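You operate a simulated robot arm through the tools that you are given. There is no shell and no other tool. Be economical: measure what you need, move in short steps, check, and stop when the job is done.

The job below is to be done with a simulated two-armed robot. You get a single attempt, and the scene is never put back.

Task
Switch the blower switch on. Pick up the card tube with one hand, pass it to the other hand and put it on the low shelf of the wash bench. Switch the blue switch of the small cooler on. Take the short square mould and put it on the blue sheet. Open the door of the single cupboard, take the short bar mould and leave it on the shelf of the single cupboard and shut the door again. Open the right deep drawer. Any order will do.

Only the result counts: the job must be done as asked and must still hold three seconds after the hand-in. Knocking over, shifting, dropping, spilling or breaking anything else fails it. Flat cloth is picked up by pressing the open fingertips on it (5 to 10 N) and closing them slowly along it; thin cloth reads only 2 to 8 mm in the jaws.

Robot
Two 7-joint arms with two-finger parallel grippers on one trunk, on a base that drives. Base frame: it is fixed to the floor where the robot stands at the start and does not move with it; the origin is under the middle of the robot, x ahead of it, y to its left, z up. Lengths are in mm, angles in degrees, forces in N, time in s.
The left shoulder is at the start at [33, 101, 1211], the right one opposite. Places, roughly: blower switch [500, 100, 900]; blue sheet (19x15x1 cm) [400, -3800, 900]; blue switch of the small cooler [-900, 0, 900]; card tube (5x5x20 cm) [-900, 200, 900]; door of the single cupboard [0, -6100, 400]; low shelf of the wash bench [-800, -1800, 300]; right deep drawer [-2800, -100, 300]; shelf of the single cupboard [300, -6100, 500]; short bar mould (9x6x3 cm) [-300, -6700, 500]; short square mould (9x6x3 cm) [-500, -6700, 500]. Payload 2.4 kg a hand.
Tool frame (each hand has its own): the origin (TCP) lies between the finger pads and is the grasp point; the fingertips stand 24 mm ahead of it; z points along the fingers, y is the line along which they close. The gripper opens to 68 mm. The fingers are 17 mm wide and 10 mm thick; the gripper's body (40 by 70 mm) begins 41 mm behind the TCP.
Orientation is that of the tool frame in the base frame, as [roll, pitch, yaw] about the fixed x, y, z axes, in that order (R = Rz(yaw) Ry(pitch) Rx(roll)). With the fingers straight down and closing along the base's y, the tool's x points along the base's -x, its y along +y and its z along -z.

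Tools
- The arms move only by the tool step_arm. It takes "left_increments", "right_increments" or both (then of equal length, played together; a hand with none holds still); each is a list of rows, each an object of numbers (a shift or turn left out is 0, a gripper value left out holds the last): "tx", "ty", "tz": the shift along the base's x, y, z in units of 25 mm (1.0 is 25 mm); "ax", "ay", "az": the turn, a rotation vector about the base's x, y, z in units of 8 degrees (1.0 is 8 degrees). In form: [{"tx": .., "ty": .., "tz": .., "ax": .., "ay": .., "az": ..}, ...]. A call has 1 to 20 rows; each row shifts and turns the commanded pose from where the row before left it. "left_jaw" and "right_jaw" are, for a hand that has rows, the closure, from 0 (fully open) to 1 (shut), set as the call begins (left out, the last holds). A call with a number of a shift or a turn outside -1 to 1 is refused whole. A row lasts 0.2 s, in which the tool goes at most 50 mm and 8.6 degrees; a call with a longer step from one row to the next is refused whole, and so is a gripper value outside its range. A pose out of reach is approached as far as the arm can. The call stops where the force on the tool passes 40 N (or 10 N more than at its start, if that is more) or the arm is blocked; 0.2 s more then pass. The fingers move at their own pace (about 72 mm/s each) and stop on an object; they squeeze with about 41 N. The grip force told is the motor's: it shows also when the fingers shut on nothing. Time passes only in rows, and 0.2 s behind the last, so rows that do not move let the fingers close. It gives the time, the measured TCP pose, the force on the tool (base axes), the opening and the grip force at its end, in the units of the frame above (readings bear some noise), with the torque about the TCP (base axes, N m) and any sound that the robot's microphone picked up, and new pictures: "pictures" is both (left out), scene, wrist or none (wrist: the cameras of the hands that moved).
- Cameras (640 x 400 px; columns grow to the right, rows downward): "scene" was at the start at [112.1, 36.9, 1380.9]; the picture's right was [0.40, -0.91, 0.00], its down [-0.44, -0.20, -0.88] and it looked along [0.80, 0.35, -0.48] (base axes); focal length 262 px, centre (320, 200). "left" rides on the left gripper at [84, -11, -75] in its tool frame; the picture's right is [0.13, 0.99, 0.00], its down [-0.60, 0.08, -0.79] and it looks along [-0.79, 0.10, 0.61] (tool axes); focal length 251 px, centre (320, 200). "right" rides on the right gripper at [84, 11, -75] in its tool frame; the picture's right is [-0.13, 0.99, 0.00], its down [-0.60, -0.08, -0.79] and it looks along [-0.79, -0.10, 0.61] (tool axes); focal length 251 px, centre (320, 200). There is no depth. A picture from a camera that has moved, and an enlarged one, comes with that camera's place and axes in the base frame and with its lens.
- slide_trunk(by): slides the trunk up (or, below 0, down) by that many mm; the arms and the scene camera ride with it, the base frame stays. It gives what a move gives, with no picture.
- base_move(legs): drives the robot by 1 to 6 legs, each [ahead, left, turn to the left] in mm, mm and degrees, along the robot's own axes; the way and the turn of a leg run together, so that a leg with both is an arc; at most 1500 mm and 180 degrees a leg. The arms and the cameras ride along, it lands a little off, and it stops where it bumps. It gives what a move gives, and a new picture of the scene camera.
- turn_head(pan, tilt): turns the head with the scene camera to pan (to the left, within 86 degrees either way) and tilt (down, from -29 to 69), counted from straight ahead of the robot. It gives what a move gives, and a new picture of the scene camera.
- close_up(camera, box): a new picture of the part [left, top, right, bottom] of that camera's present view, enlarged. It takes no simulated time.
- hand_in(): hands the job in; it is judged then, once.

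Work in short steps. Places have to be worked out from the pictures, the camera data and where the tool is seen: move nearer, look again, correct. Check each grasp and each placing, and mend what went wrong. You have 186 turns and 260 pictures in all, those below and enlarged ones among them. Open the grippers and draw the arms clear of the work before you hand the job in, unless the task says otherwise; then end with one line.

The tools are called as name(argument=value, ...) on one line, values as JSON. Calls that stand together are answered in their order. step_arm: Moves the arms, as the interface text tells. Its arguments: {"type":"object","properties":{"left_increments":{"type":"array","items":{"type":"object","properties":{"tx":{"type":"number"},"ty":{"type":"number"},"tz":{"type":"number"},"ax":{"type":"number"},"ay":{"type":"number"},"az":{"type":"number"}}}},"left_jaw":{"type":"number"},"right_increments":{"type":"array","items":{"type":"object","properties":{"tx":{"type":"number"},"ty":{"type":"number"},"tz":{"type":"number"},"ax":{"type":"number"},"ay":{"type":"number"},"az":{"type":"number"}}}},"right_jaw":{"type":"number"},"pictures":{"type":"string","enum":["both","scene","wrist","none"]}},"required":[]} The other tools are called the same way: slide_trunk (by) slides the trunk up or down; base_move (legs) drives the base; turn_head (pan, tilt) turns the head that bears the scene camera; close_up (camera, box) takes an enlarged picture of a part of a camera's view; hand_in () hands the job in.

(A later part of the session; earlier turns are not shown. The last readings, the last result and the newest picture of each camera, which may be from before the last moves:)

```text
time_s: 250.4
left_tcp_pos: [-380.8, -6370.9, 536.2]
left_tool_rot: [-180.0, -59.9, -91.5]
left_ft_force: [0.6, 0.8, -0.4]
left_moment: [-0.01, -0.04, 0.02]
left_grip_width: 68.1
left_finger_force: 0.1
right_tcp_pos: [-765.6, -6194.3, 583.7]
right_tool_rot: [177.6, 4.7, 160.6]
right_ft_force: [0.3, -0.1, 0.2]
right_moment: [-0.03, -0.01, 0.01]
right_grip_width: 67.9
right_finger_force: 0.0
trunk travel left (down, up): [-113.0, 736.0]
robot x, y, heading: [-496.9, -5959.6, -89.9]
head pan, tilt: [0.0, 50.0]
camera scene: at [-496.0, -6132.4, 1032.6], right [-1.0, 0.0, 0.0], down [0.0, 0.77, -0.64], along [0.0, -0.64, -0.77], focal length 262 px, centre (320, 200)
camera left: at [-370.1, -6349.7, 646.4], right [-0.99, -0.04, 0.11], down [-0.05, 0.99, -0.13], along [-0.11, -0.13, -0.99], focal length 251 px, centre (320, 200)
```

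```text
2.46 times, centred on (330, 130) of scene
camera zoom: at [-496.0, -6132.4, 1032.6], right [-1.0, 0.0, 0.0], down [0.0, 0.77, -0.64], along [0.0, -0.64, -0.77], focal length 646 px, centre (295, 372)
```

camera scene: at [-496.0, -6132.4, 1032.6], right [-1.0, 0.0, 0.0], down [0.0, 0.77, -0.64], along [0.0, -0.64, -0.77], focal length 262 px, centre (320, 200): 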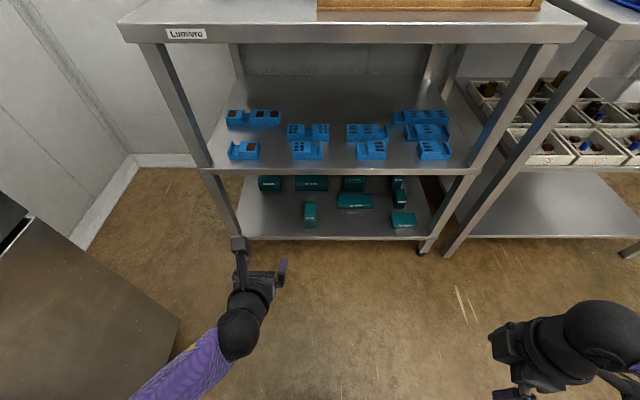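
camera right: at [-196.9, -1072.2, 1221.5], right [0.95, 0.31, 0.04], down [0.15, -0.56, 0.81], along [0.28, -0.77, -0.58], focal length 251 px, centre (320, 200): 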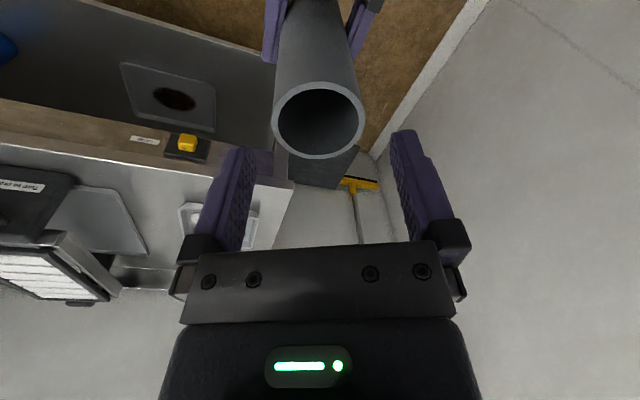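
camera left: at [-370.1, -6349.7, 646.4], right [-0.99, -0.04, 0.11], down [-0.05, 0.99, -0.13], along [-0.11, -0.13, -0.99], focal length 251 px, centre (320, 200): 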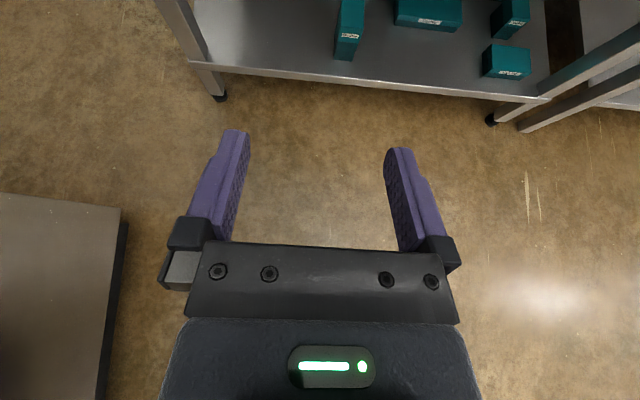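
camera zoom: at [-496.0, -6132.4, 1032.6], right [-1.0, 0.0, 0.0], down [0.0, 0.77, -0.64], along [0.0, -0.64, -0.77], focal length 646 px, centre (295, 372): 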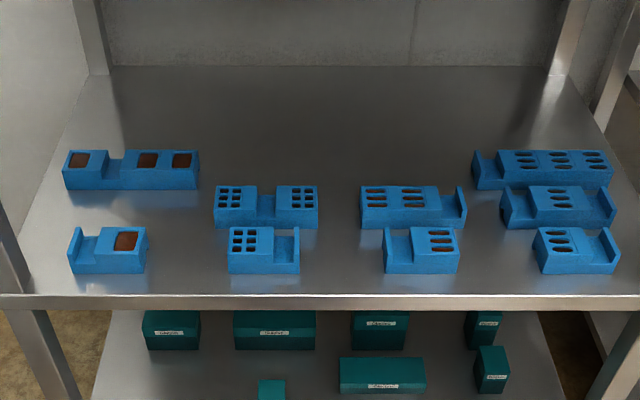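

Shelf surface z≈514, front edge y≈-6676; short square mould spans x≈-416…-502, block part centred x≈-446, front face y≈-6716. Drive ahead 265 and right 65, raise to z≈560, jaw to ~62 mm.

base_move(legs=[[265, -65, 0]])

step_arm(left_increments=[{"tz": 0.6}, {"tz": 0.6}, {}], left_jaw=0.09, pictures="both")

```text
time_s: 252.3
left_tcp_pos: [-443.7, -6638.3, 535.7]
left_tool_rot: [179.9, -60.0, -91.5]
left_ft_force: [-0.4, 0.1, 0.5]
left_moment: [0.02, 0.0, 0.0]
left_grip_width: 67.7
left_finger_force: 0.1
right_tcp_pos: [-828.3, -6461.3, 583.6]
right_tool_rot: [177.6, 4.7, 160.5]
right_ft_force: [-0.6, 0.1, 0.1]
right_moment: [-0.02, -0.01, -0.02]
right_grip_width: 67.8
right_finger_force: 0.0
trunk travel left (down, up): [-113.0, 736.0]
robot x, y, heading: [-555.7, -6222.6, -89.9]
head pan, tilt: [0.0, 50.0]
camera scene: at [-558.2, -6398.2, 1032.6], right [-1.0, 0.0, 0.0], down [0.0, 0.77, -0.64], along [0.0, -0.64, -0.77], focal length 262 px, centre (320, 200)
```

scene: 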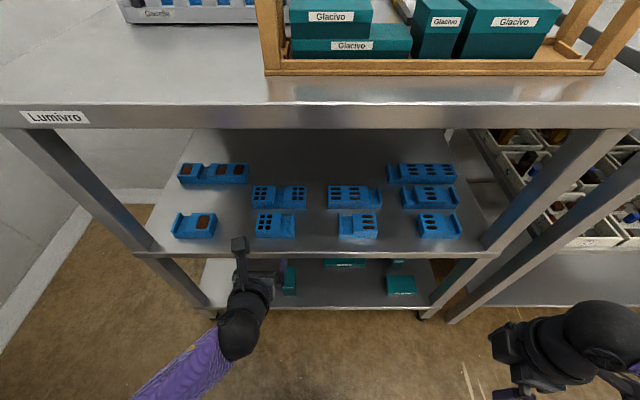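

```text
time_s: 253.1
left_tcp_pos: [-442.6, -6635.5, 568.2]
left_tool_rot: [179.9, -60.0, -91.3]
left_ft_force: [-0.6, -0.1, 0.6]
left_moment: [0.01, -0.01, -0.01]
left_grip_width: 62.1
left_finger_force: 0.1
right_tcp_pos: [-827.6, -6460.7, 584.3]
right_tool_rot: [177.6, 4.7, 160.7]
right_ft_force: [-0.2, -0.1, -0.3]
right_moment: [0.02, -0.01, 0.02]
right_grip_width: 68.0
right_finger_force: 0.0
trunk travel left (down, up): [-113.0, 736.0]
robot x, y, heading: [-560.0, -6225.5, -90.0]
head pan, tilt: [0.0, 50.0]
camera scene: at [-558.3, -6398.3, 1032.6], right [-1.0, 0.0, 0.0], down [0.0, 0.77, -0.64], along [0.0, -0.64, -0.77], focal length 262 px, centre (320, 200)
camera left: at [-431.8, -6614.7, 677.7], right [-0.99, -0.04, 0.11], down [-0.05, 0.99, -0.13], along [-0.11, -0.13, -0.99], focal length 251 px, centre (320, 200)
```

scene: 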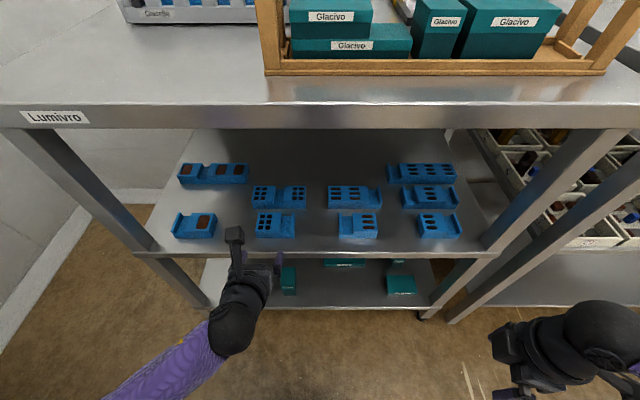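
left: 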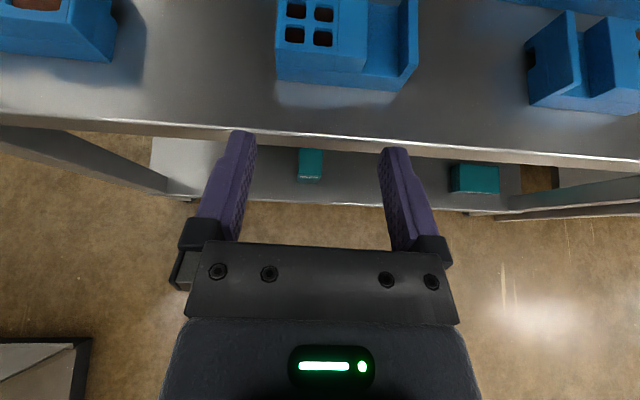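

Excellent wrist view: block x≈-419…-471, front y≈-6718. Shift −2.5 mm x, lower to z≈546 and advance ~104 mm.

step_arm(left_increments=[{"tx": -0.1, "tz": -0.88}, {"ty": -0.7}, {"ty": -0.7}, {"ty": -0.7}, {}], pictures="wrist")

```text
time_s: 254.3
left_tcp_pos: [-446.2, -6688.6, 544.0]
left_tool_rot: [179.8, -59.9, -91.6]
left_ft_force: [0.3, -0.2, -0.3]
left_moment: [-0.01, -0.04, 0.0]
left_grip_width: 61.9
left_finger_force: 0.1
right_tcp_pos: [-826.6, -6461.2, 582.0]
right_tool_rot: [177.6, 4.7, 160.6]
right_ft_force: [-0.3, -0.9, -0.3]
right_moment: [0.08, -0.02, -0.02]
right_grip_width: 67.9
right_finger_force: 0.1
trunk travel left (down, up): [-113.0, 736.0]
robot x, y, heading: [-559.9, -6224.6, -89.8]
head pan, tilt: [0.0, 50.0]
camera left: at [-434.5, -6667.1, 654.3], right [-0.99, -0.04, 0.11], down [-0.05, 0.99, -0.13], along [-0.11, -0.13, -0.99], focal length 251 px, centre (320, 200)
```

left: 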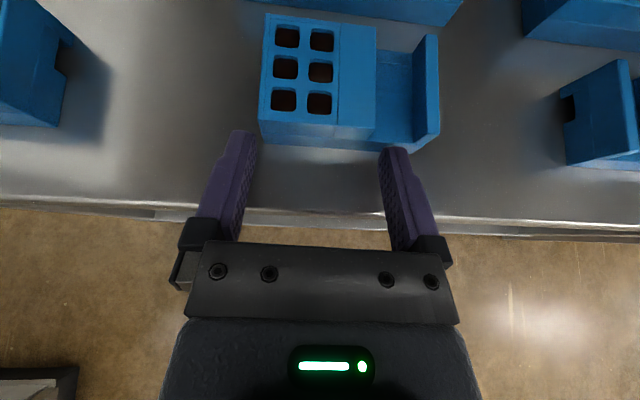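

Fingers line up either side of the block. Advance 50 mm more.

step_arm(left_increments=[{"ty": -0.6}, {"ty": -0.6}, {"ty": -0.4}, {"ty": -0.4}, {}], pictures="wrist")

```text
time_s: 255.5
left_tcp_pos: [-445.5, -6739.4, 544.9]
left_tool_rot: [179.8, -60.0, -91.4]
left_ft_force: [0.0, 0.5, 0.4]
left_moment: [0.01, 0.0, -0.04]
left_grip_width: 61.7
left_finger_force: 0.0
right_tcp_pos: [-827.2, -6462.2, 583.3]
right_tool_rot: [177.6, 4.7, 160.6]
right_ft_force: [-0.6, 0.5, 0.2]
right_moment: [0.02, 0.01, -0.01]
right_grip_width: 67.8
right_finger_force: 0.0
trunk travel left (down, up): [-113.0, 736.0]
robot x, y, heading: [-558.4, -6225.0, -89.8]
head pan, tilt: [0.0, 50.0]
camera left: at [-435.0, -6717.2, 654.4], right [-0.99, -0.04, 0.11], down [-0.05, 0.99, -0.13], along [-0.11, -0.13, -0.99], focal length 251 px, centre (320, 200)
```

left: 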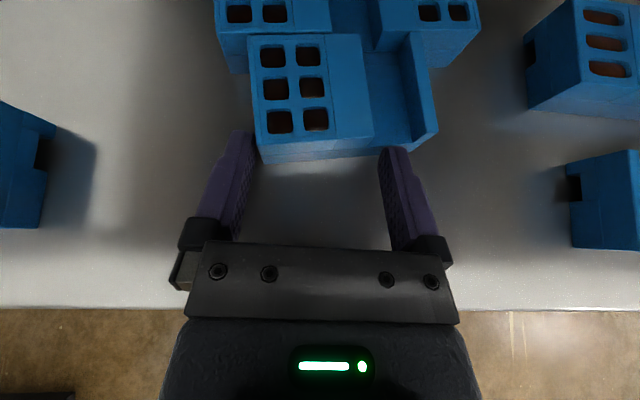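

The right finger seems to have pushed the mould back and rotated it. Check with close-ups whether the one behind it was touched.

close_up(camera="scene", box=[160, 150, 420, 260])

close_up(camera="left", box=[180, 0, 500, 200])

```text
2.46 times, centred on (290, 205) of scene
camera zoom: at [-558.3, -6398.3, 1032.6], right [-1.0, 0.0, 0.0], down [0.0, 0.77, -0.64], along [0.0, -0.64, -0.77], focal length 646 px, centre (394, 188)
```

zoom: 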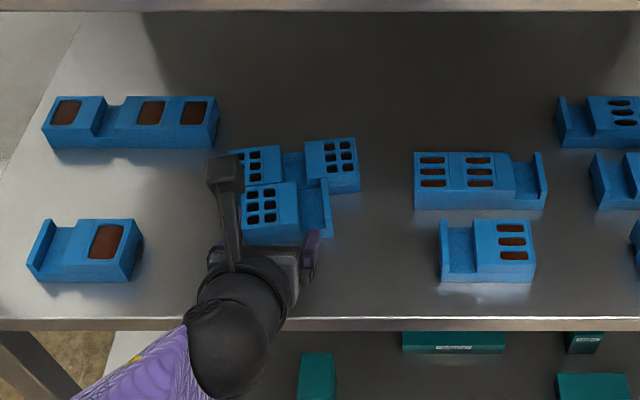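

```text
2.00 times, centred on (340, 100) of left
camera zoom: at [-435.0, -6717.2, 654.4], right [-0.99, -0.04, 0.11], down [-0.05, 0.99, -0.13], along [-0.11, -0.13, -0.99], focal length 503 px, centre (280, 400)
```

zoom: 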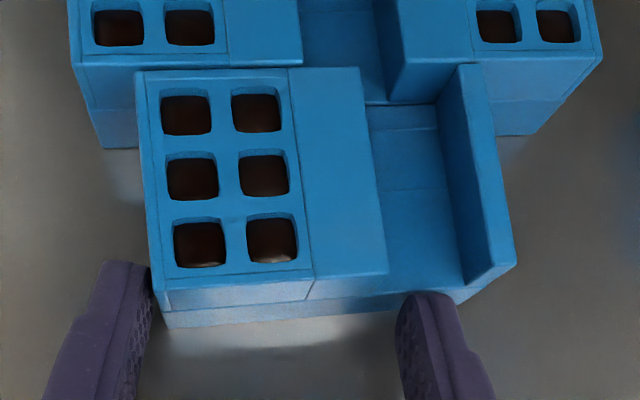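

The right fingertip hit the raised base plate of the gap, pushed the short mould into the medium one behind, turning it slightly. I back off 55 mm, flatten the tilt to ~12°, raise a bit, and yaw 8° to match the mould.

step_arm(left_increments=[{"ty": 0.7}, {"ty": 0.7}, {"ty": 0.8, "tz": 0.3}, {"ax": -0.8, "az": 0.35}, {"ax": -0.8, "az": 0.35}, {"ax": -0.7, "az": 0.3}, {}], pictures="wrist")

```text
time_s: 257.1
left_tcp_pos: [-445.9, -6684.3, 550.7]
left_tool_rot: [175.8, -78.4, -79.4]
left_ft_force: [-0.2, -0.8, 1.0]
left_moment: [-0.01, 0.02, 0.01]
left_grip_width: 61.6
left_finger_force: 0.1
right_tcp_pos: [-826.6, -6461.4, 583.4]
right_tool_rot: [177.7, 4.7, 160.6]
right_ft_force: [-0.5, -0.8, 0.0]
right_moment: [0.01, -0.01, -0.02]
right_grip_width: 68.4
right_finger_force: 0.0
trunk travel left (down, up): [-113.0, 736.0]
robot x, y, heading: [-558.3, -6224.1, -89.8]
head pan, tilt: [0.0, 50.0]
camera left: at [-440.8, -6628.0, 648.5], right [-0.98, -0.14, 0.14], down [-0.19, 0.88, -0.43], along [-0.07, -0.45, -0.89], focal length 251 px, centre (320, 200)
```

left: 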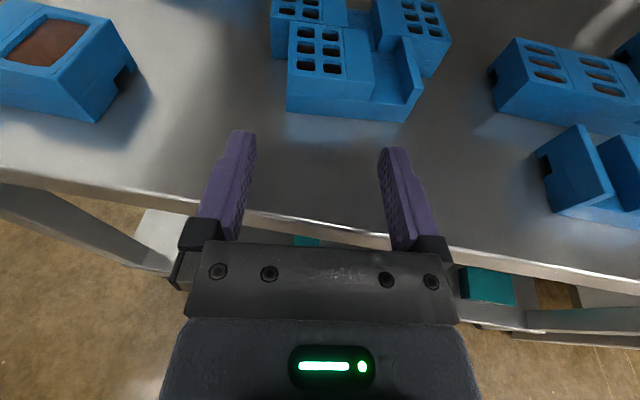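

The mould's block front is now ≈y=-6756, yaw ~8°. Align x −6 mm, lower to z≈545 and advance along the tool direction in steps.

step_arm(left_increments=[{"tx": -0.25, "tz": -0.2}, {"ty": -0.7, "tx": 0.08}, {"ty": -0.7, "tx": 0.08}, {"ty": -0.6, "tx": 0.07}, {}], pictures="wrist")

```text
time_s: 258.1
left_tcp_pos: [-447.3, -6720.8, 545.6]
left_tool_rot: [175.6, -78.2, -79.3]
left_ft_force: [4.4, 36.8, 33.5]
left_moment: [2.43, 0.61, -0.99]
left_grip_width: 62.0
left_finger_force: 0.1
right_tcp_pos: [-826.0, -6459.5, 586.0]
right_tool_rot: [177.8, 4.8, 160.8]
right_ft_force: [0.4, -0.4, 0.5]
right_moment: [0.05, 0.02, 0.01]
right_grip_width: 68.2
right_finger_force: 0.1
trunk travel left (down, up): [-113.0, 736.0]
robot x, y, heading: [-559.7, -6221.6, -89.8]
head pan, tilt: [0.0, 50.0]
stopped in row 4 (left hand): the force on the tool passed its limit at 72 N (the readings are from after the stop); the commanded pose is now the measured one
camera left: at [-442.2, -6665.1, 642.8], right [-0.98, -0.13, 0.14], down [-0.18, 0.89, -0.43], along [-0.07, -0.45, -0.89], focal length 251 px, centre (320, 200)
```

left: 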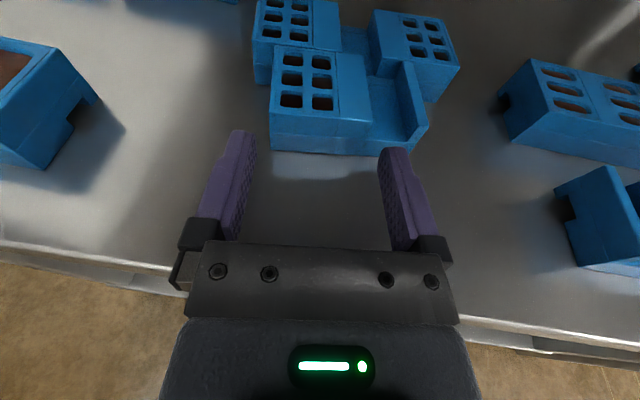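

The gripper's rear touched the shelf edge because of the flat tilt. Back off, restore ~30° tilt and go higher (z≈551).

step_arm(left_increments=[{"ty": 0.6, "tz": 0.4, "tx": -0.08}, {"ty": 0.8, "tz": 0.2, "tx": -0.1}, {"ax": 0.8}, {"ax": 0.8}, {"ax": 0.7}, {}], pictures="wrist")

```text
time_s: 259.5
left_tcp_pos: [-451.7, -6688.7, 556.0]
left_tool_rot: [-177.5, -59.5, -85.9]
left_ft_force: [-0.6, 0.4, -0.2]
left_moment: [0.0, 0.01, -0.01]
left_grip_width: 62.0
left_finger_force: 0.2
right_tcp_pos: [-826.7, -6461.8, 583.2]
right_tool_rot: [177.6, 4.7, 160.8]
right_ft_force: [-0.4, 0.1, -0.3]
right_moment: [0.01, 0.03, 0.01]
right_grip_width: 67.9
right_finger_force: 0.2
trunk travel left (down, up): [-113.0, 736.0]
robot x, y, heading: [-554.0, -6222.7, -89.5]
head pan, tilt: [0.0, 50.0]
camera left: at [-446.7, -6666.8, 667.0], right [-0.98, -0.17, 0.09], down [-0.18, 0.98, -0.12], along [-0.07, -0.13, -0.99], focal length 251 px, centre (320, 200)
```

left: 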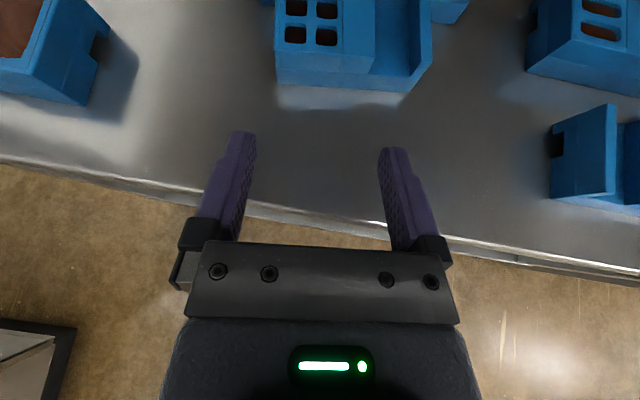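

Aligned: block centre front ≈(-446, -6753). Lower to 551 and advance 55 mm first.

step_arm(left_increments=[{"tx": -0.08, "tz": -0.15}, {"ty": -0.7, "tx": 0.085}, {"ty": -0.7, "tx": 0.085}, {"ty": -0.7, "tx": 0.085}, {}], pictures="wrist")

```text
time_s: 260.7
left_tcp_pos: [-446.9, -6742.3, 553.9]
left_tool_rot: [-177.7, -59.4, -85.9]
left_ft_force: [0.2, 1.9, 0.7]
left_moment: [-0.03, 0.05, -0.02]
left_grip_width: 61.9
left_finger_force: 0.0
right_tcp_pos: [-827.0, -6460.9, 583.2]
right_tool_rot: [177.6, 4.7, 160.7]
right_ft_force: [0.2, -0.1, -0.3]
right_moment: [0.0, 0.02, -0.03]
right_grip_width: 68.2
right_finger_force: 0.0
trunk travel left (down, up): [-113.0, 736.0]
robot x, y, heading: [-559.1, -6221.1, -90.0]
head pan, tilt: [0.0, 50.0]
camera left: at [-441.0, -6720.3, 664.5], right [-0.98, -0.17, 0.09], down [-0.18, 0.98, -0.12], along [-0.07, -0.14, -0.99], focal length 251 px, centre (320, 200)
```

left: 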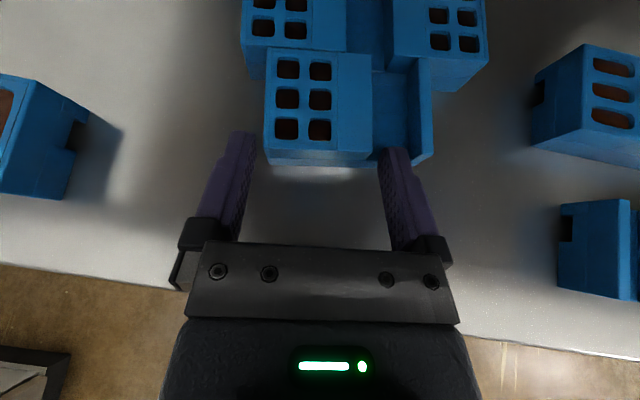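

The right fingertip enters the gap above the base, left finger outside. Continue 20 mm and check that the mould doesn't move.

step_arm(left_increments=[{"ty": -0.4, "tx": 0.05}, {"ty": -0.4, "tx": 0.05}, {}], pictures="wrist")

```text
time_s: 261.5
left_tcp_pos: [-444.6, -6761.9, 554.0]
left_tool_rot: [-177.5, -59.5, -85.9]
left_ft_force: [-1.2, 1.2, 0.8]
left_moment: [0.01, 0.0, -0.02]
left_grip_width: 61.9
left_finger_force: 0.1
right_tcp_pos: [-826.6, -6461.6, 583.1]
right_tool_rot: [177.5, 4.7, 160.8]
right_ft_force: [-0.8, 0.6, 0.6]
right_moment: [0.0, -0.01, -0.01]
right_grip_width: 68.2
right_finger_force: 0.0
trunk travel left (down, up): [-113.0, 736.0]
robot x, y, heading: [-559.1, -6222.2, -89.8]
head pan, tilt: [0.0, 50.0]
camera left: at [-439.7, -6740.4, 664.3], right [-0.98, -0.17, 0.09], down [-0.18, 0.98, -0.12], along [-0.07, -0.13, -0.99], focal length 251 px, centre (320, 200)
```

left: 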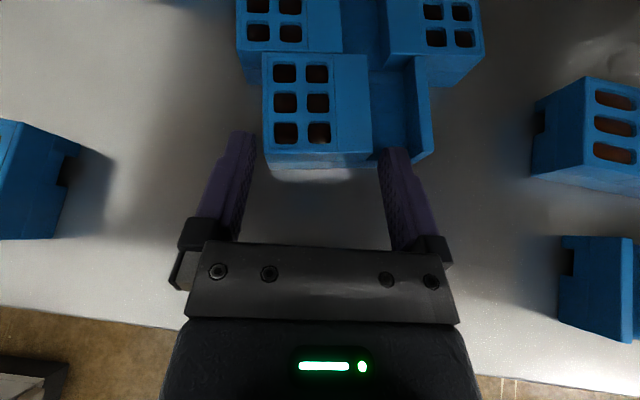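

The mould is still being pushed: the gap floor is higher than the fingertip. New plan: come from above with a steep tilt (~60°). Raise first, then tilt.

step_arm(left_increments=[{"ty": 0.5}, {"ty": 0.5, "tz": 0.6}, {"tz": 0.8}, {"tz": 0.8}, {"ax": 0.8}, {"ax": 0.8}, {"ax": 0.8}, {"ax": 0.8}, {"ax": 0.6}, {}], pictures="both")

```text
time_s: 263.7
left_tcp_pos: [-444.7, -6737.4, 608.8]
left_tool_rot: [-175.2, -29.2, -87.7]
left_ft_force: [-0.8, -0.3, 0.2]
left_moment: [0.05, 0.01, -0.01]
left_grip_width: 62.1
left_finger_force: 0.0
right_tcp_pos: [-825.9, -6461.5, 583.5]
right_tool_rot: [177.6, 4.6, 160.8]
right_ft_force: [0.0, 0.1, -0.3]
right_moment: [0.0, -0.01, -0.01]
right_grip_width: 67.8
right_finger_force: 0.1
trunk travel left (down, up): [-113.0, 736.0]
robot x, y, heading: [-562.7, -6224.1, -89.9]
head pan, tilt: [0.0, 50.0]
camera scene: at [-557.9, -6397.7, 1032.6], right [-1.0, 0.0, 0.0], down [0.0, 0.77, -0.64], along [0.0, -0.64, -0.77], focal length 262 px, centre (320, 200)
camera left: at [-439.4, -6774.2, 715.4], right [-0.98, -0.19, -0.01], down [-0.18, 0.9, 0.39], along [-0.07, 0.39, -0.92], focal length 251 px, centre (320, 200)
```

scene: 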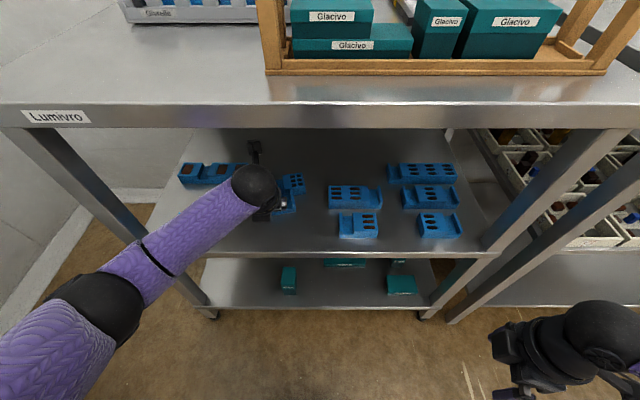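
left: 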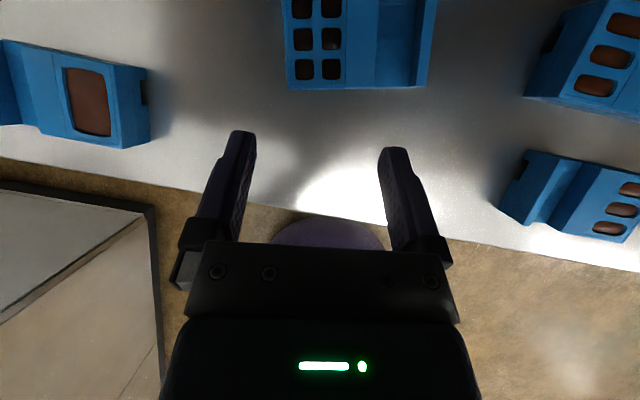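

From above, the block's front is at ≈(-446, -6781). Move over it: TCP to ≈(-443, -6793, 580), then look.

step_arm(left_increments=[{"ty": -0.8, "tx": 0.03}, {"ty": -0.8, "tx": 0.03}, {"ty": -0.6, "tz": -0.5}, {"tz": -0.6}, {}], pictures="wrist")

```text
time_s: 264.9
left_tcp_pos: [-446.0, -6790.9, 582.0]
left_tool_rot: [-175.2, -29.3, -87.6]
left_ft_force: [-0.4, -0.2, 0.2]
left_moment: [-0.01, 0.0, -0.01]
left_grip_width: 61.9
left_finger_force: 0.2
right_tcp_pos: [-827.2, -6460.3, 583.1]
right_tool_rot: [177.6, 4.7, 160.7]
right_ft_force: [0.5, -0.1, -0.2]
right_moment: [-0.01, -0.01, 0.03]
right_grip_width: 67.9
right_finger_force: 0.0
trunk travel left (down, up): [-113.0, 736.0]
robot x, y, heading: [-557.8, -6224.2, -89.9]
head pan, tilt: [0.0, 50.0]
camera left: at [-439.9, -6827.9, 688.2], right [-0.98, -0.19, -0.01], down [-0.18, 0.9, 0.39], along [-0.07, 0.38, -0.92], focal length 251 px, centre (320, 200)
```

left: 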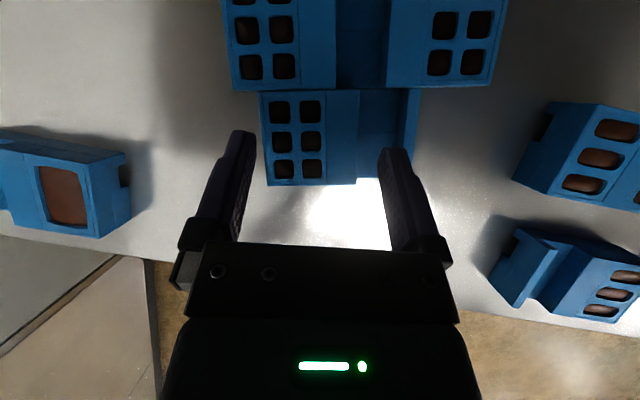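

Block centre ≈(-439, -6803), yaw ~11°. Nudge +5 x, +3 y, yaw +3°, and descend in small steps to z≈560.

step_arm(left_increments=[{"tx": 0.2, "ty": 0.1, "az": 0.4}, {"tz": -0.3}, {"tz": -0.3}, {"tz": -0.25}, {}], pictures="wrist")

```text
time_s: 266.1
left_tcp_pos: [-439.1, -6788.1, 563.3]
left_tool_rot: [-175.3, -29.4, -84.4]
left_ft_force: [-1.1, 1.8, 22.8]
left_moment: [-0.16, 0.75, -0.05]
left_grip_width: 61.2
left_finger_force: 0.0
right_tcp_pos: [-825.9, -6459.5, 584.6]
right_tool_rot: [177.6, 4.9, 160.7]
right_ft_force: [0.4, -0.3, 0.6]
right_moment: [0.03, 0.0, -0.01]
right_grip_width: 67.6
right_finger_force: 0.1
trunk travel left (down, up): [-113.0, 736.0]
robot x, y, heading: [-558.6, -6215.1, -89.8]
head pan, tilt: [0.0, 50.0]
camera left: at [-431.8, -6825.6, 669.9], right [-0.97, -0.25, -0.01], down [-0.23, 0.89, 0.38], along [-0.09, 0.37, -0.92], focal length 251 px, centre (320, 200)
```

left: 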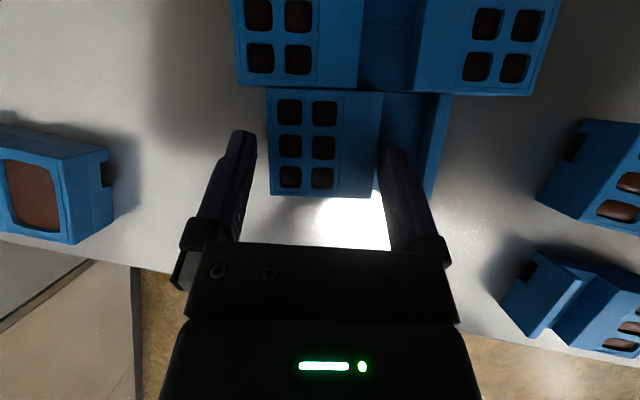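

Contact on the right finger at tip z≈540: either gap floor or block edge. Lift 4 mm, shift −4 mm in x, and descend again to compare.

step_arm(left_increments=[{"tz": 0.2}, {"tx": -0.18}, {"tz": -0.2}, {"tz": -0.2}, {"tz": -0.1}, {}], pictures="wrist")

```text
time_s: 267.1
left_tcp_pos: [-445.3, -6792.0, 562.6]
left_tool_rot: [-175.6, -30.1, -84.3]
left_ft_force: [1.6, -0.1, 26.1]
left_moment: [-0.29, 0.76, -0.04]
left_grip_width: 59.4
left_finger_force: 0.0
right_tcp_pos: [-826.3, -6460.1, 583.3]
right_tool_rot: [177.7, 4.7, 160.6]
right_ft_force: [-0.3, -0.9, -0.4]
right_moment: [0.0, 0.0, -0.02]
right_grip_width: 68.1
right_finger_force: 0.0
trunk travel left (down, up): [-113.0, 736.0]
robot x, y, heading: [-561.6, -6222.7, -89.7]
head pan, tilt: [0.0, 50.0]
stopped in row 5 (left hand): the force on the tool passed its limit at 44 N (the readings are from after the stop); the commanded pose is now the measured one
camera left: at [-437.1, -6826.3, 670.0], right [-0.97, -0.25, 0.0], down [-0.23, 0.9, 0.38], along [-0.09, 0.36, -0.93], focal length 251 px, centre (320, 200)
```

left: 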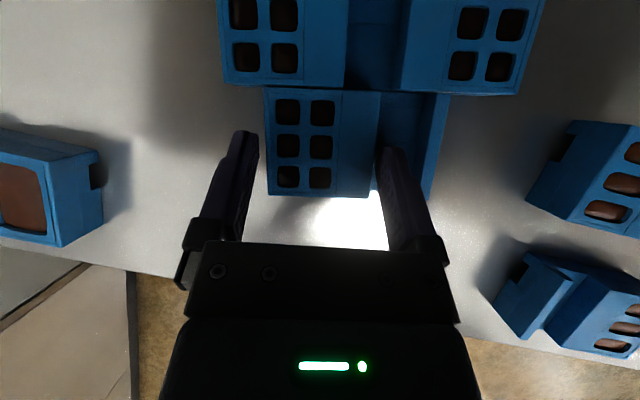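

The mould follows the finger, so it's resting on the gap floor – the finger is properly in the gap. Lift 2.5 mm and close on the block.

step_arm(left_increments=[{"tz": 0.16}, {}, {}, {}, {}], left_jaw=1, pictures="wrist")

```text
time_s: 268.3
left_tcp_pos: [-445.1, -6788.6, 562.2]
left_tool_rot: [-175.4, -29.5, -84.4]
left_ft_force: [-1.6, -1.8, 5.2]
left_moment: [-0.24, 0.35, 0.05]
left_grip_width: 53.1
left_finger_force: 41.1
right_tcp_pos: [-826.4, -6460.4, 583.6]
right_tool_rot: [177.7, 4.8, 160.6]
right_ft_force: [0.1, -0.4, -0.7]
right_moment: [0.02, -0.03, 0.02]
right_grip_width: 68.2
right_finger_force: 0.1
trunk travel left (down, up): [-113.0, 736.0]
robot x, y, heading: [-557.0, -6224.5, -89.6]
head pan, tilt: [0.0, 50.0]
camera left: at [-437.2, -6825.5, 670.0], right [-0.97, -0.25, 0.0], down [-0.23, 0.89, 0.38], along [-0.09, 0.37, -0.92], focal length 251 px, centre (320, 200)
```

left: 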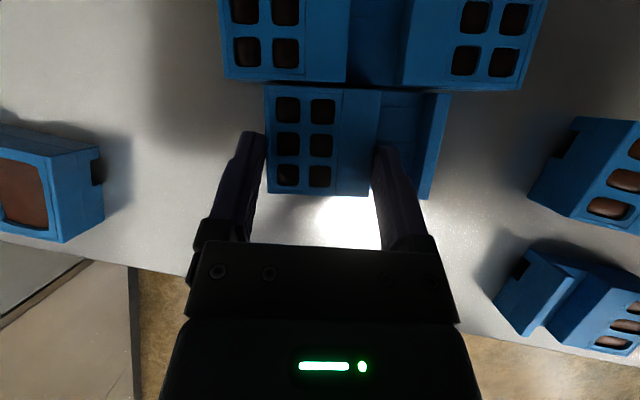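

Gripped at 53 mm, the block's width. Lift slowly 30 mm and check.

step_arm(left_increments=[{"tz": 0.3, "ty": 0.1}, {"tz": 0.4, "ty": 0.2}, {"tz": 0.5, "ty": 0.3}, {}], pictures="wrist")

```text
time_s: 269.3
left_tcp_pos: [-444.4, -6773.6, 592.6]
left_tool_rot: [-175.4, -29.5, -84.4]
left_ft_force: [0.7, -0.4, 0.0]
left_moment: [0.0, -0.02, -0.02]
left_grip_width: 0.0
left_finger_force: 23.3
right_tcp_pos: [-826.7, -6461.4, 584.1]
right_tool_rot: [177.5, 4.7, 160.8]
right_ft_force: [-0.8, -0.5, 0.3]
right_moment: [0.02, -0.02, -0.01]
right_grip_width: 67.8
right_finger_force: 0.0
trunk travel left (down, up): [-113.0, 736.0]
robot x, y, heading: [-557.1, -6225.3, -89.8]
head pan, tilt: [0.0, 50.0]
camera left: at [-436.4, -6810.2, 700.3], right [-0.97, -0.25, 0.0], down [-0.23, 0.89, 0.38], along [-0.09, 0.37, -0.92], focal length 251 px, centre (320, 200)
```

left: 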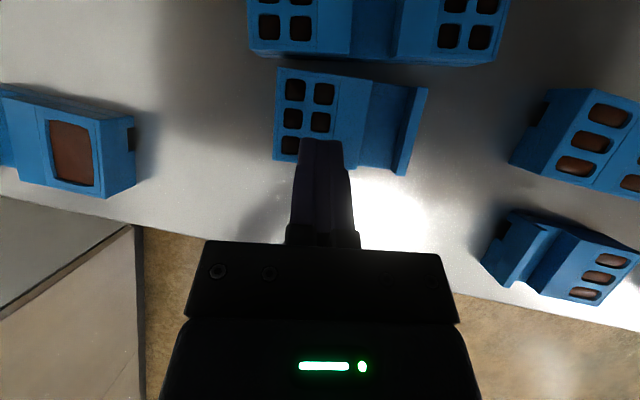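

The shallow grip slipped. I need a more vertical approach: withdraw, lower the trunk 100, raise the hand 110, tilt to ~75°, and move the base 80 mm closer; jaw back to ~64 mm.

step_arm(left_increments=[{"ty": 1, "tz": 0.4}, {"ty": 1}, {"ty": 1}, {"ty": 1}, {"ty": 1}, {"ty": 1}, {"ty": 0.5}, {}], left_jaw=0.06, pictures="none")

slide_trunk(by=-100)

step_arm(left_increments=[{"tz": 1}, {"tz": 1}, {"tz": 1}, {"tz": 1, "ax": 0.5}, {"tz": 0.4, "ax": 0.7}, {"ax": 0.7}, {}], pictures="scene")

```text
time_s: 271.1
left_tcp_pos: [-443.0, -6611.7, 604.9]
left_tool_rot: [-175.4, -29.4, -84.4]
left_ft_force: [-0.1, -1.2, 0.9]
left_moment: [0.05, 0.0, 0.01]
left_grip_width: 64.0
left_finger_force: 0.0
right_tcp_pos: [-827.2, -6461.0, 583.1]
right_tool_rot: [177.6, 4.6, 160.7]
right_ft_force: [0.0, -0.1, 0.0]
right_moment: [0.02, 0.0, -0.02]
right_grip_width: 68.0
right_finger_force: 0.0
trunk travel left (down, up): [-113.0, 736.0]
robot x, y, heading: [-555.3, -6225.1, -90.0]
head pan, tilt: [0.0, 50.0]
```

```text
time_s: 272.4
left_tcp_pos: [-444.4, -6613.1, 504.4]
left_tool_rot: [-175.4, -29.6, -84.4]
left_ft_force: [0.3, 0.4, -0.3]
left_moment: [0.0, -0.01, 0.01]
left_grip_width: 63.9
left_finger_force: 0.0
right_tcp_pos: [-826.0, -6461.0, 483.4]
right_tool_rot: [177.6, 4.8, 160.6]
right_ft_force: [0.5, -0.1, -0.3]
right_moment: [0.01, 0.02, 0.02]
right_grip_width: 67.8
right_finger_force: 0.1
trunk travel left (down, up): [-13.0, 836.0]
robot x, y, heading: [-557.5, -6217.9, -90.0]
head pan, tilt: [0.0, 50.0]
```

```text
time_s: 274.1
left_tcp_pos: [-445.5, -6611.4, 614.1]
left_tool_rot: [-173.8, -14.3, -84.9]
left_ft_force: [-0.5, 0.4, 0.8]
left_moment: [0.0, 0.01, 0.0]
left_grip_width: 63.9
left_finger_force: 0.1
right_tcp_pos: [-826.4, -6460.7, 483.4]
right_tool_rot: [177.5, 4.6, 160.7]
right_ft_force: [0.2, -0.7, 0.2]
right_moment: [-0.01, 0.0, 0.01]
right_grip_width: 68.1
right_finger_force: 0.0
trunk travel left (down, up): [-13.0, 836.0]
robot x, y, heading: [-559.8, -6222.9, -89.5]
head pan, tilt: [0.0, 50.0]
camera scene: at [-557.7, -6433.2, 928.2], right [-1.0, 0.0, 0.0], down [0.0, 0.77, -0.64], along [0.0, -0.64, -0.77], focal length 262 px, centre (320, 200)
```

scene: 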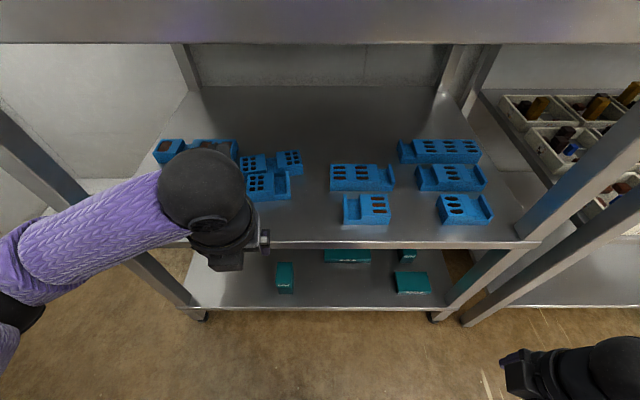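

Zoom to locate the short and medium moulds now.

close_up(camera="scene", box=[220, 130, 400, 240])

```text
3.56 times, centred on (310, 185) of scene
camera zoom: at [-557.7, -6433.2, 928.2], right [-1.0, 0.0, 0.0], down [0.0, 0.77, -0.64], along [0.0, -0.64, -0.77], focal length 933 px, centre (356, 253)
```

zoom: 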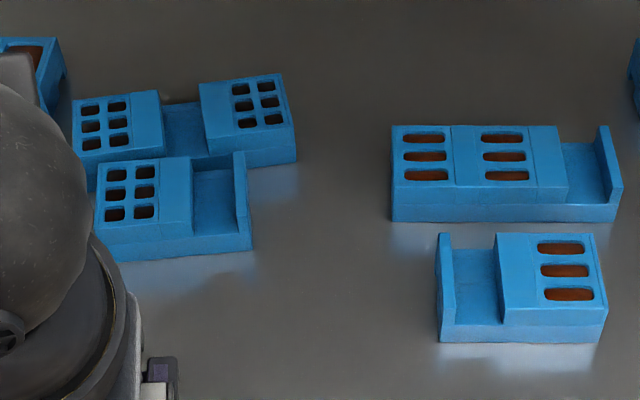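

I notice the tool is rolled ~6° (right finger lower), which caused the shallow grip. Correct with ay +6°, move the base 80 ahead, and lower to z≈585 while entering.

step_arm(left_increments=[{"ay": 0.76, "tz": -0.8}, {"tz": -0.4}, {}], pictures="none")

base_move(legs=[[80, 0, 0]])

step_arm(left_increments=[{"ty": -0.8}, {"ty": -0.8}, {"ty": -0.8}, {"ty": -0.8}, {}], pictures="both")

```text
time_s: 274.9
left_tcp_pos: [-444.6, -6613.8, 583.3]
left_tool_rot: [179.7, -13.8, -83.4]
left_ft_force: [0.2, 0.9, 0.2]
left_moment: [-0.04, 0.0, 0.0]
left_grip_width: 63.7
left_finger_force: 0.0
right_tcp_pos: [-826.0, -6462.6, 482.7]
right_tool_rot: [177.6, 4.7, 160.7]
right_ft_force: [0.8, 0.4, -1.0]
right_moment: [0.0, 0.0, -0.03]
right_grip_width: 68.3
right_finger_force: 0.0
trunk travel left (down, up): [-13.0, 836.0]
robot x, y, heading: [-557.5, -6224.2, -89.9]
head pan, tilt: [0.0, 50.0]
```

```text
time_s: 275.9
left_tcp_pos: [-444.5, -6694.3, 584.4]
left_tool_rot: [179.8, -13.8, -83.5]
left_ft_force: [-0.6, 0.4, 0.3]
left_moment: [0.01, 0.01, -0.02]
left_grip_width: 63.9
left_finger_force: 0.1
right_tcp_pos: [-826.6, -6541.4, 483.5]
right_tool_rot: [177.6, 4.7, 160.5]
right_ft_force: [0.1, 0.6, 0.9]
right_moment: [0.0, -0.02, -0.03]
right_grip_width: 68.2
right_finger_force: 0.1
trunk travel left (down, up): [-13.0, 836.0]
robot x, y, heading: [-556.5, -6304.0, -89.8]
head pan, tilt: [0.0, 50.0]
camera scene: at [-557.7, -6513.7, 928.2], right [-1.0, 0.0, 0.0], down [0.0, 0.77, -0.64], along [0.0, -0.64, -0.77], focal length 262 px, centre (320, 200)
```

scene: 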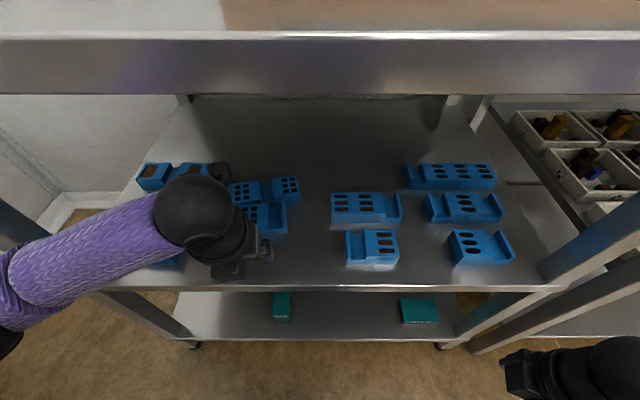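

```text
time_s: 277.1
left_tcp_pos: [-444.8, -6773.5, 585.3]
left_tool_rot: [179.8, -13.8, -83.5]
left_ft_force: [-0.6, 0.0, 0.7]
left_moment: [-0.01, 0.0, 0.02]
left_grip_width: 63.6
left_finger_force: 0.2
right_tcp_pos: [-826.2, -6540.5, 482.8]
right_tool_rot: [177.6, 4.7, 160.5]
right_ft_force: [0.2, -0.4, 0.1]
right_moment: [-0.01, -0.04, -0.01]
right_grip_width: 68.3
right_finger_force: 0.2
trunk travel left (down, up): [-13.0, 836.0]
robot x, y, heading: [-555.4, -6299.9, -89.8]
head pan, tilt: [0.0, 50.0]
camera scene: at [-557.7, -6513.7, 928.2], right [-1.0, 0.0, 0.0], down [0.0, 0.77, -0.64], along [0.0, -0.64, -0.77], focal length 262 px, centre (320, 200)
camera left: at [-426.6, -6836.3, 677.5], right [-0.97, -0.24, 0.03], down [-0.16, 0.76, 0.63], along [-0.17, 0.6, -0.78], focal length 251 px, centre (320, 200)
```

scene: 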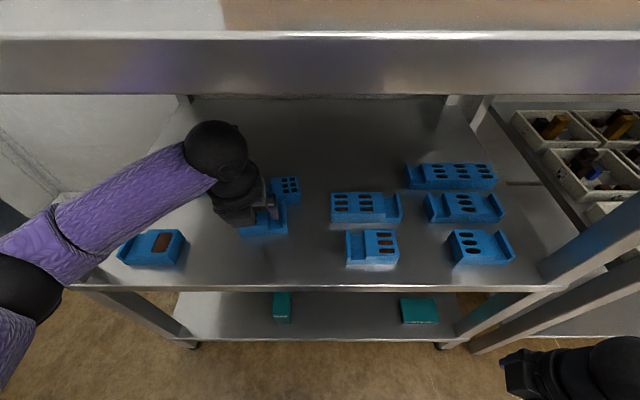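
left: 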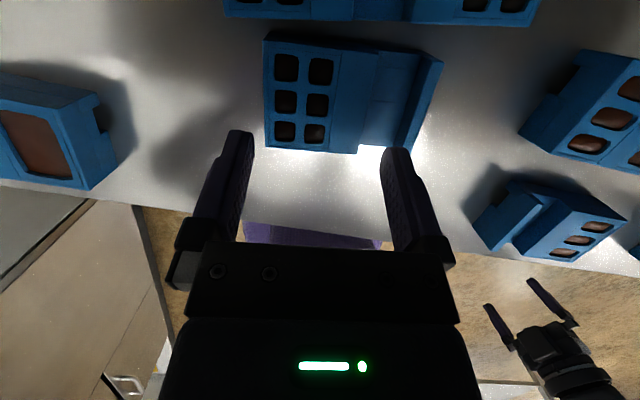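

Now level: block centre ≈(-440, -6796). Move to TCP (-440.5, -6791) and descend to ~560.

step_arm(left_increments=[{"tx": 0.17, "ty": -0.7}, {"tz": -0.4}, {"tz": -0.4}, {"tz": -0.2}, {}], pictures="wrist")

```text
time_s: 278.3
left_tcp_pos: [-440.7, -6793.0, 559.4]
left_tool_rot: [179.7, -14.1, -83.4]
left_ft_force: [0.5, -1.2, 21.8]
left_moment: [-0.06, 0.71, -0.1]
left_grip_width: 63.1
left_finger_force: 0.1
right_tcp_pos: [-826.3, -6540.2, 483.3]
right_tool_rot: [177.6, 4.9, 160.6]
right_ft_force: [0.0, -0.7, 0.7]
right_moment: [0.03, 0.02, -0.02]
right_grip_width: 68.0
right_finger_force: 0.0
trunk travel left (down, up): [-13.0, 836.0]
robot x, y, heading: [-555.9, -6301.6, -89.9]
head pan, tilt: [0.0, 50.0]
camera left: at [-422.9, -6854.9, 653.7], right [-0.97, -0.24, 0.04], down [-0.16, 0.77, 0.62], along [-0.17, 0.6, -0.78], focal length 251 px, centre (320, 200)
```

left: 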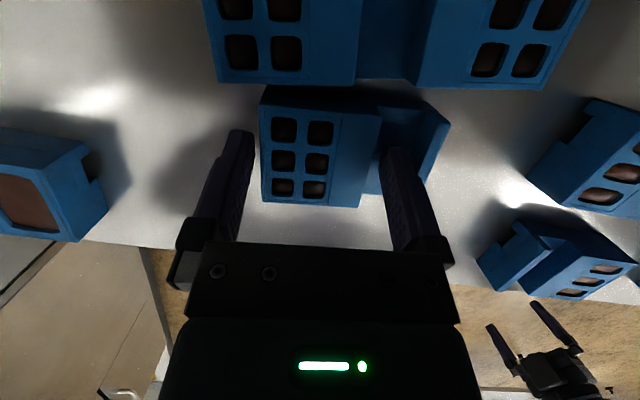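

Right finger is on the gap floor (tip ≈534), ~12 mm below the block top. Relieve 1 mm and close.

step_arm(left_increments=[{"tz": 0.05}, {}, {}, {}, {}], left_jaw=1, pictures="none")

step_arm(left_increments=[{"tz": 0.15}, {"tz": 0.15}, {"tz": 0.2}, {"tz": 0.3}, {}], pictures="wrist")

```text
time_s: 279.5
left_tcp_pos: [-440.2, -6791.8, 560.6]
left_tool_rot: [179.8, -14.0, -83.4]
left_ft_force: [13.3, -3.7, 36.4]
left_moment: [-0.03, -0.62, 0.03]
left_grip_width: 52.0
left_finger_force: 40.7
right_tcp_pos: [-825.3, -6541.2, 484.7]
right_tool_rot: [177.7, 4.8, 160.7]
right_ft_force: [0.5, -0.1, 0.3]
right_moment: [0.01, 0.0, -0.06]
right_grip_width: 67.9
right_finger_force: 0.1
trunk travel left (down, up): [-13.0, 836.0]
robot x, y, heading: [-559.5, -6304.1, -90.1]
head pan, tilt: [0.0, 50.0]
```

```text
time_s: 280.7
left_tcp_pos: [-440.2, -6791.0, 580.1]
left_tool_rot: [179.8, -13.8, -83.6]
left_ft_force: [-0.3, 1.0, -0.8]
left_moment: [0.03, -0.03, 0.01]
left_grip_width: 51.6
left_finger_force: 41.0
right_tcp_pos: [-826.6, -6542.0, 483.1]
right_tool_rot: [177.5, 4.7, 160.6]
right_ft_force: [-0.7, 0.0, 0.4]
right_moment: [-0.02, 0.02, 0.02]
right_grip_width: 67.6
right_finger_force: 0.1
trunk travel left (down, up): [-13.0, 836.0]
robot x, y, heading: [-556.5, -6298.9, -89.9]
head pan, tilt: [0.0, 50.0]
camera left: at [-422.5, -6855.2, 672.6], right [-0.97, -0.24, 0.03], down [-0.16, 0.76, 0.63], along [-0.17, 0.6, -0.78], focal length 251 px, centre (320, 200)
```

left: 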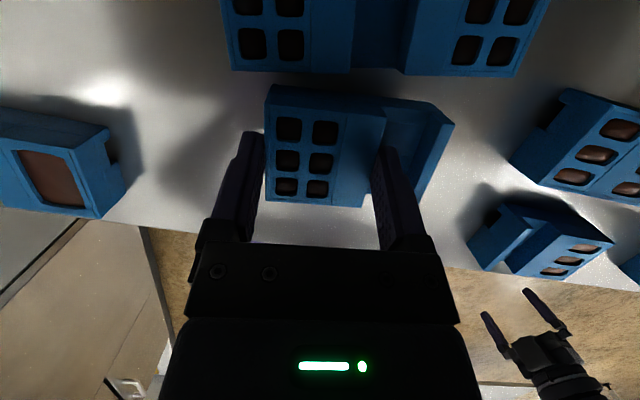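

Held firmly and level. Withdraw from the shelf.

step_arm(left_increments=[{"ty": 0.5, "tz": 0.3}, {"ty": 0.7}, {"ty": 0.8}, {"ty": 0.8}, {"ty": 0.8}, {"ty": 0.8}, {"ty": 0.8}, {"ty": 0.8}, {"ty": 0.6}, {}], pictures="none")

base_move(legs=[[-350, 0, 0]])

```text
time_s: 282.9
left_tcp_pos: [-441.2, -6633.3, 583.7]
left_tool_rot: [179.9, -13.6, -83.5]
left_ft_force: [0.1, 0.0, -0.5]
left_moment: [0.03, 0.0, 0.0]
left_grip_width: 51.9
left_finger_force: 40.8
left hand out of reach, approached as far as the arm can: row 9
right_tcp_pos: [-826.5, -6540.9, 484.0]
right_tool_rot: [177.7, 4.7, 160.6]
right_ft_force: [0.0, -0.1, -0.2]
right_moment: [0.0, 0.03, -0.01]
right_grip_width: 68.1
right_finger_force: 0.1
trunk travel left (down, up): [-13.0, 836.0]
robot x, y, heading: [-558.7, -6298.7, -89.8]
head pan, tilt: [0.0, 50.0]
```

```text
time_s: 285.2
left_tcp_pos: [-442.8, -6278.5, 583.9]
left_tool_rot: [179.9, -13.7, -83.5]
left_ft_force: [-0.5, -0.1, -1.1]
left_moment: [-0.01, 0.0, 0.01]
left_grip_width: 51.5
left_finger_force: 40.7
right_tcp_pos: [-828.1, -6188.3, 482.5]
right_tool_rot: [177.7, 4.6, 160.6]
right_ft_force: [-0.4, 0.7, -0.5]
right_moment: [-0.04, 0.01, 0.03]
right_grip_width: 68.3
right_finger_force: 0.1
trunk travel left (down, up): [-13.0, 836.0]
robot x, y, heading: [-560.0, -5951.9, -90.1]
head pan, tilt: [0.0, 50.0]
camera scene: at [-558.4, -6160.8, 928.2], right [-1.0, 0.0, 0.0], down [0.0, 0.77, -0.64], along [0.0, -0.64, -0.77], focal length 262 px, centre (320, 200)
```

scene: 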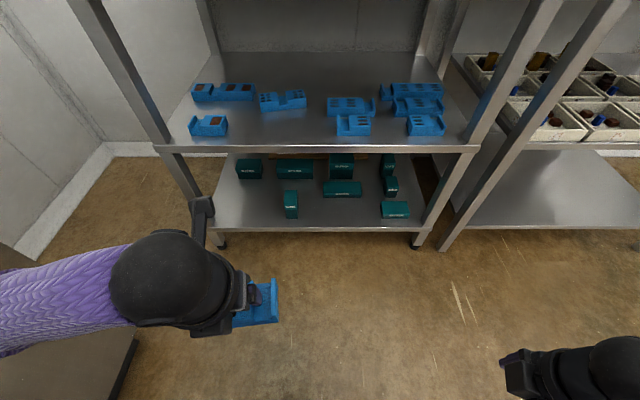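

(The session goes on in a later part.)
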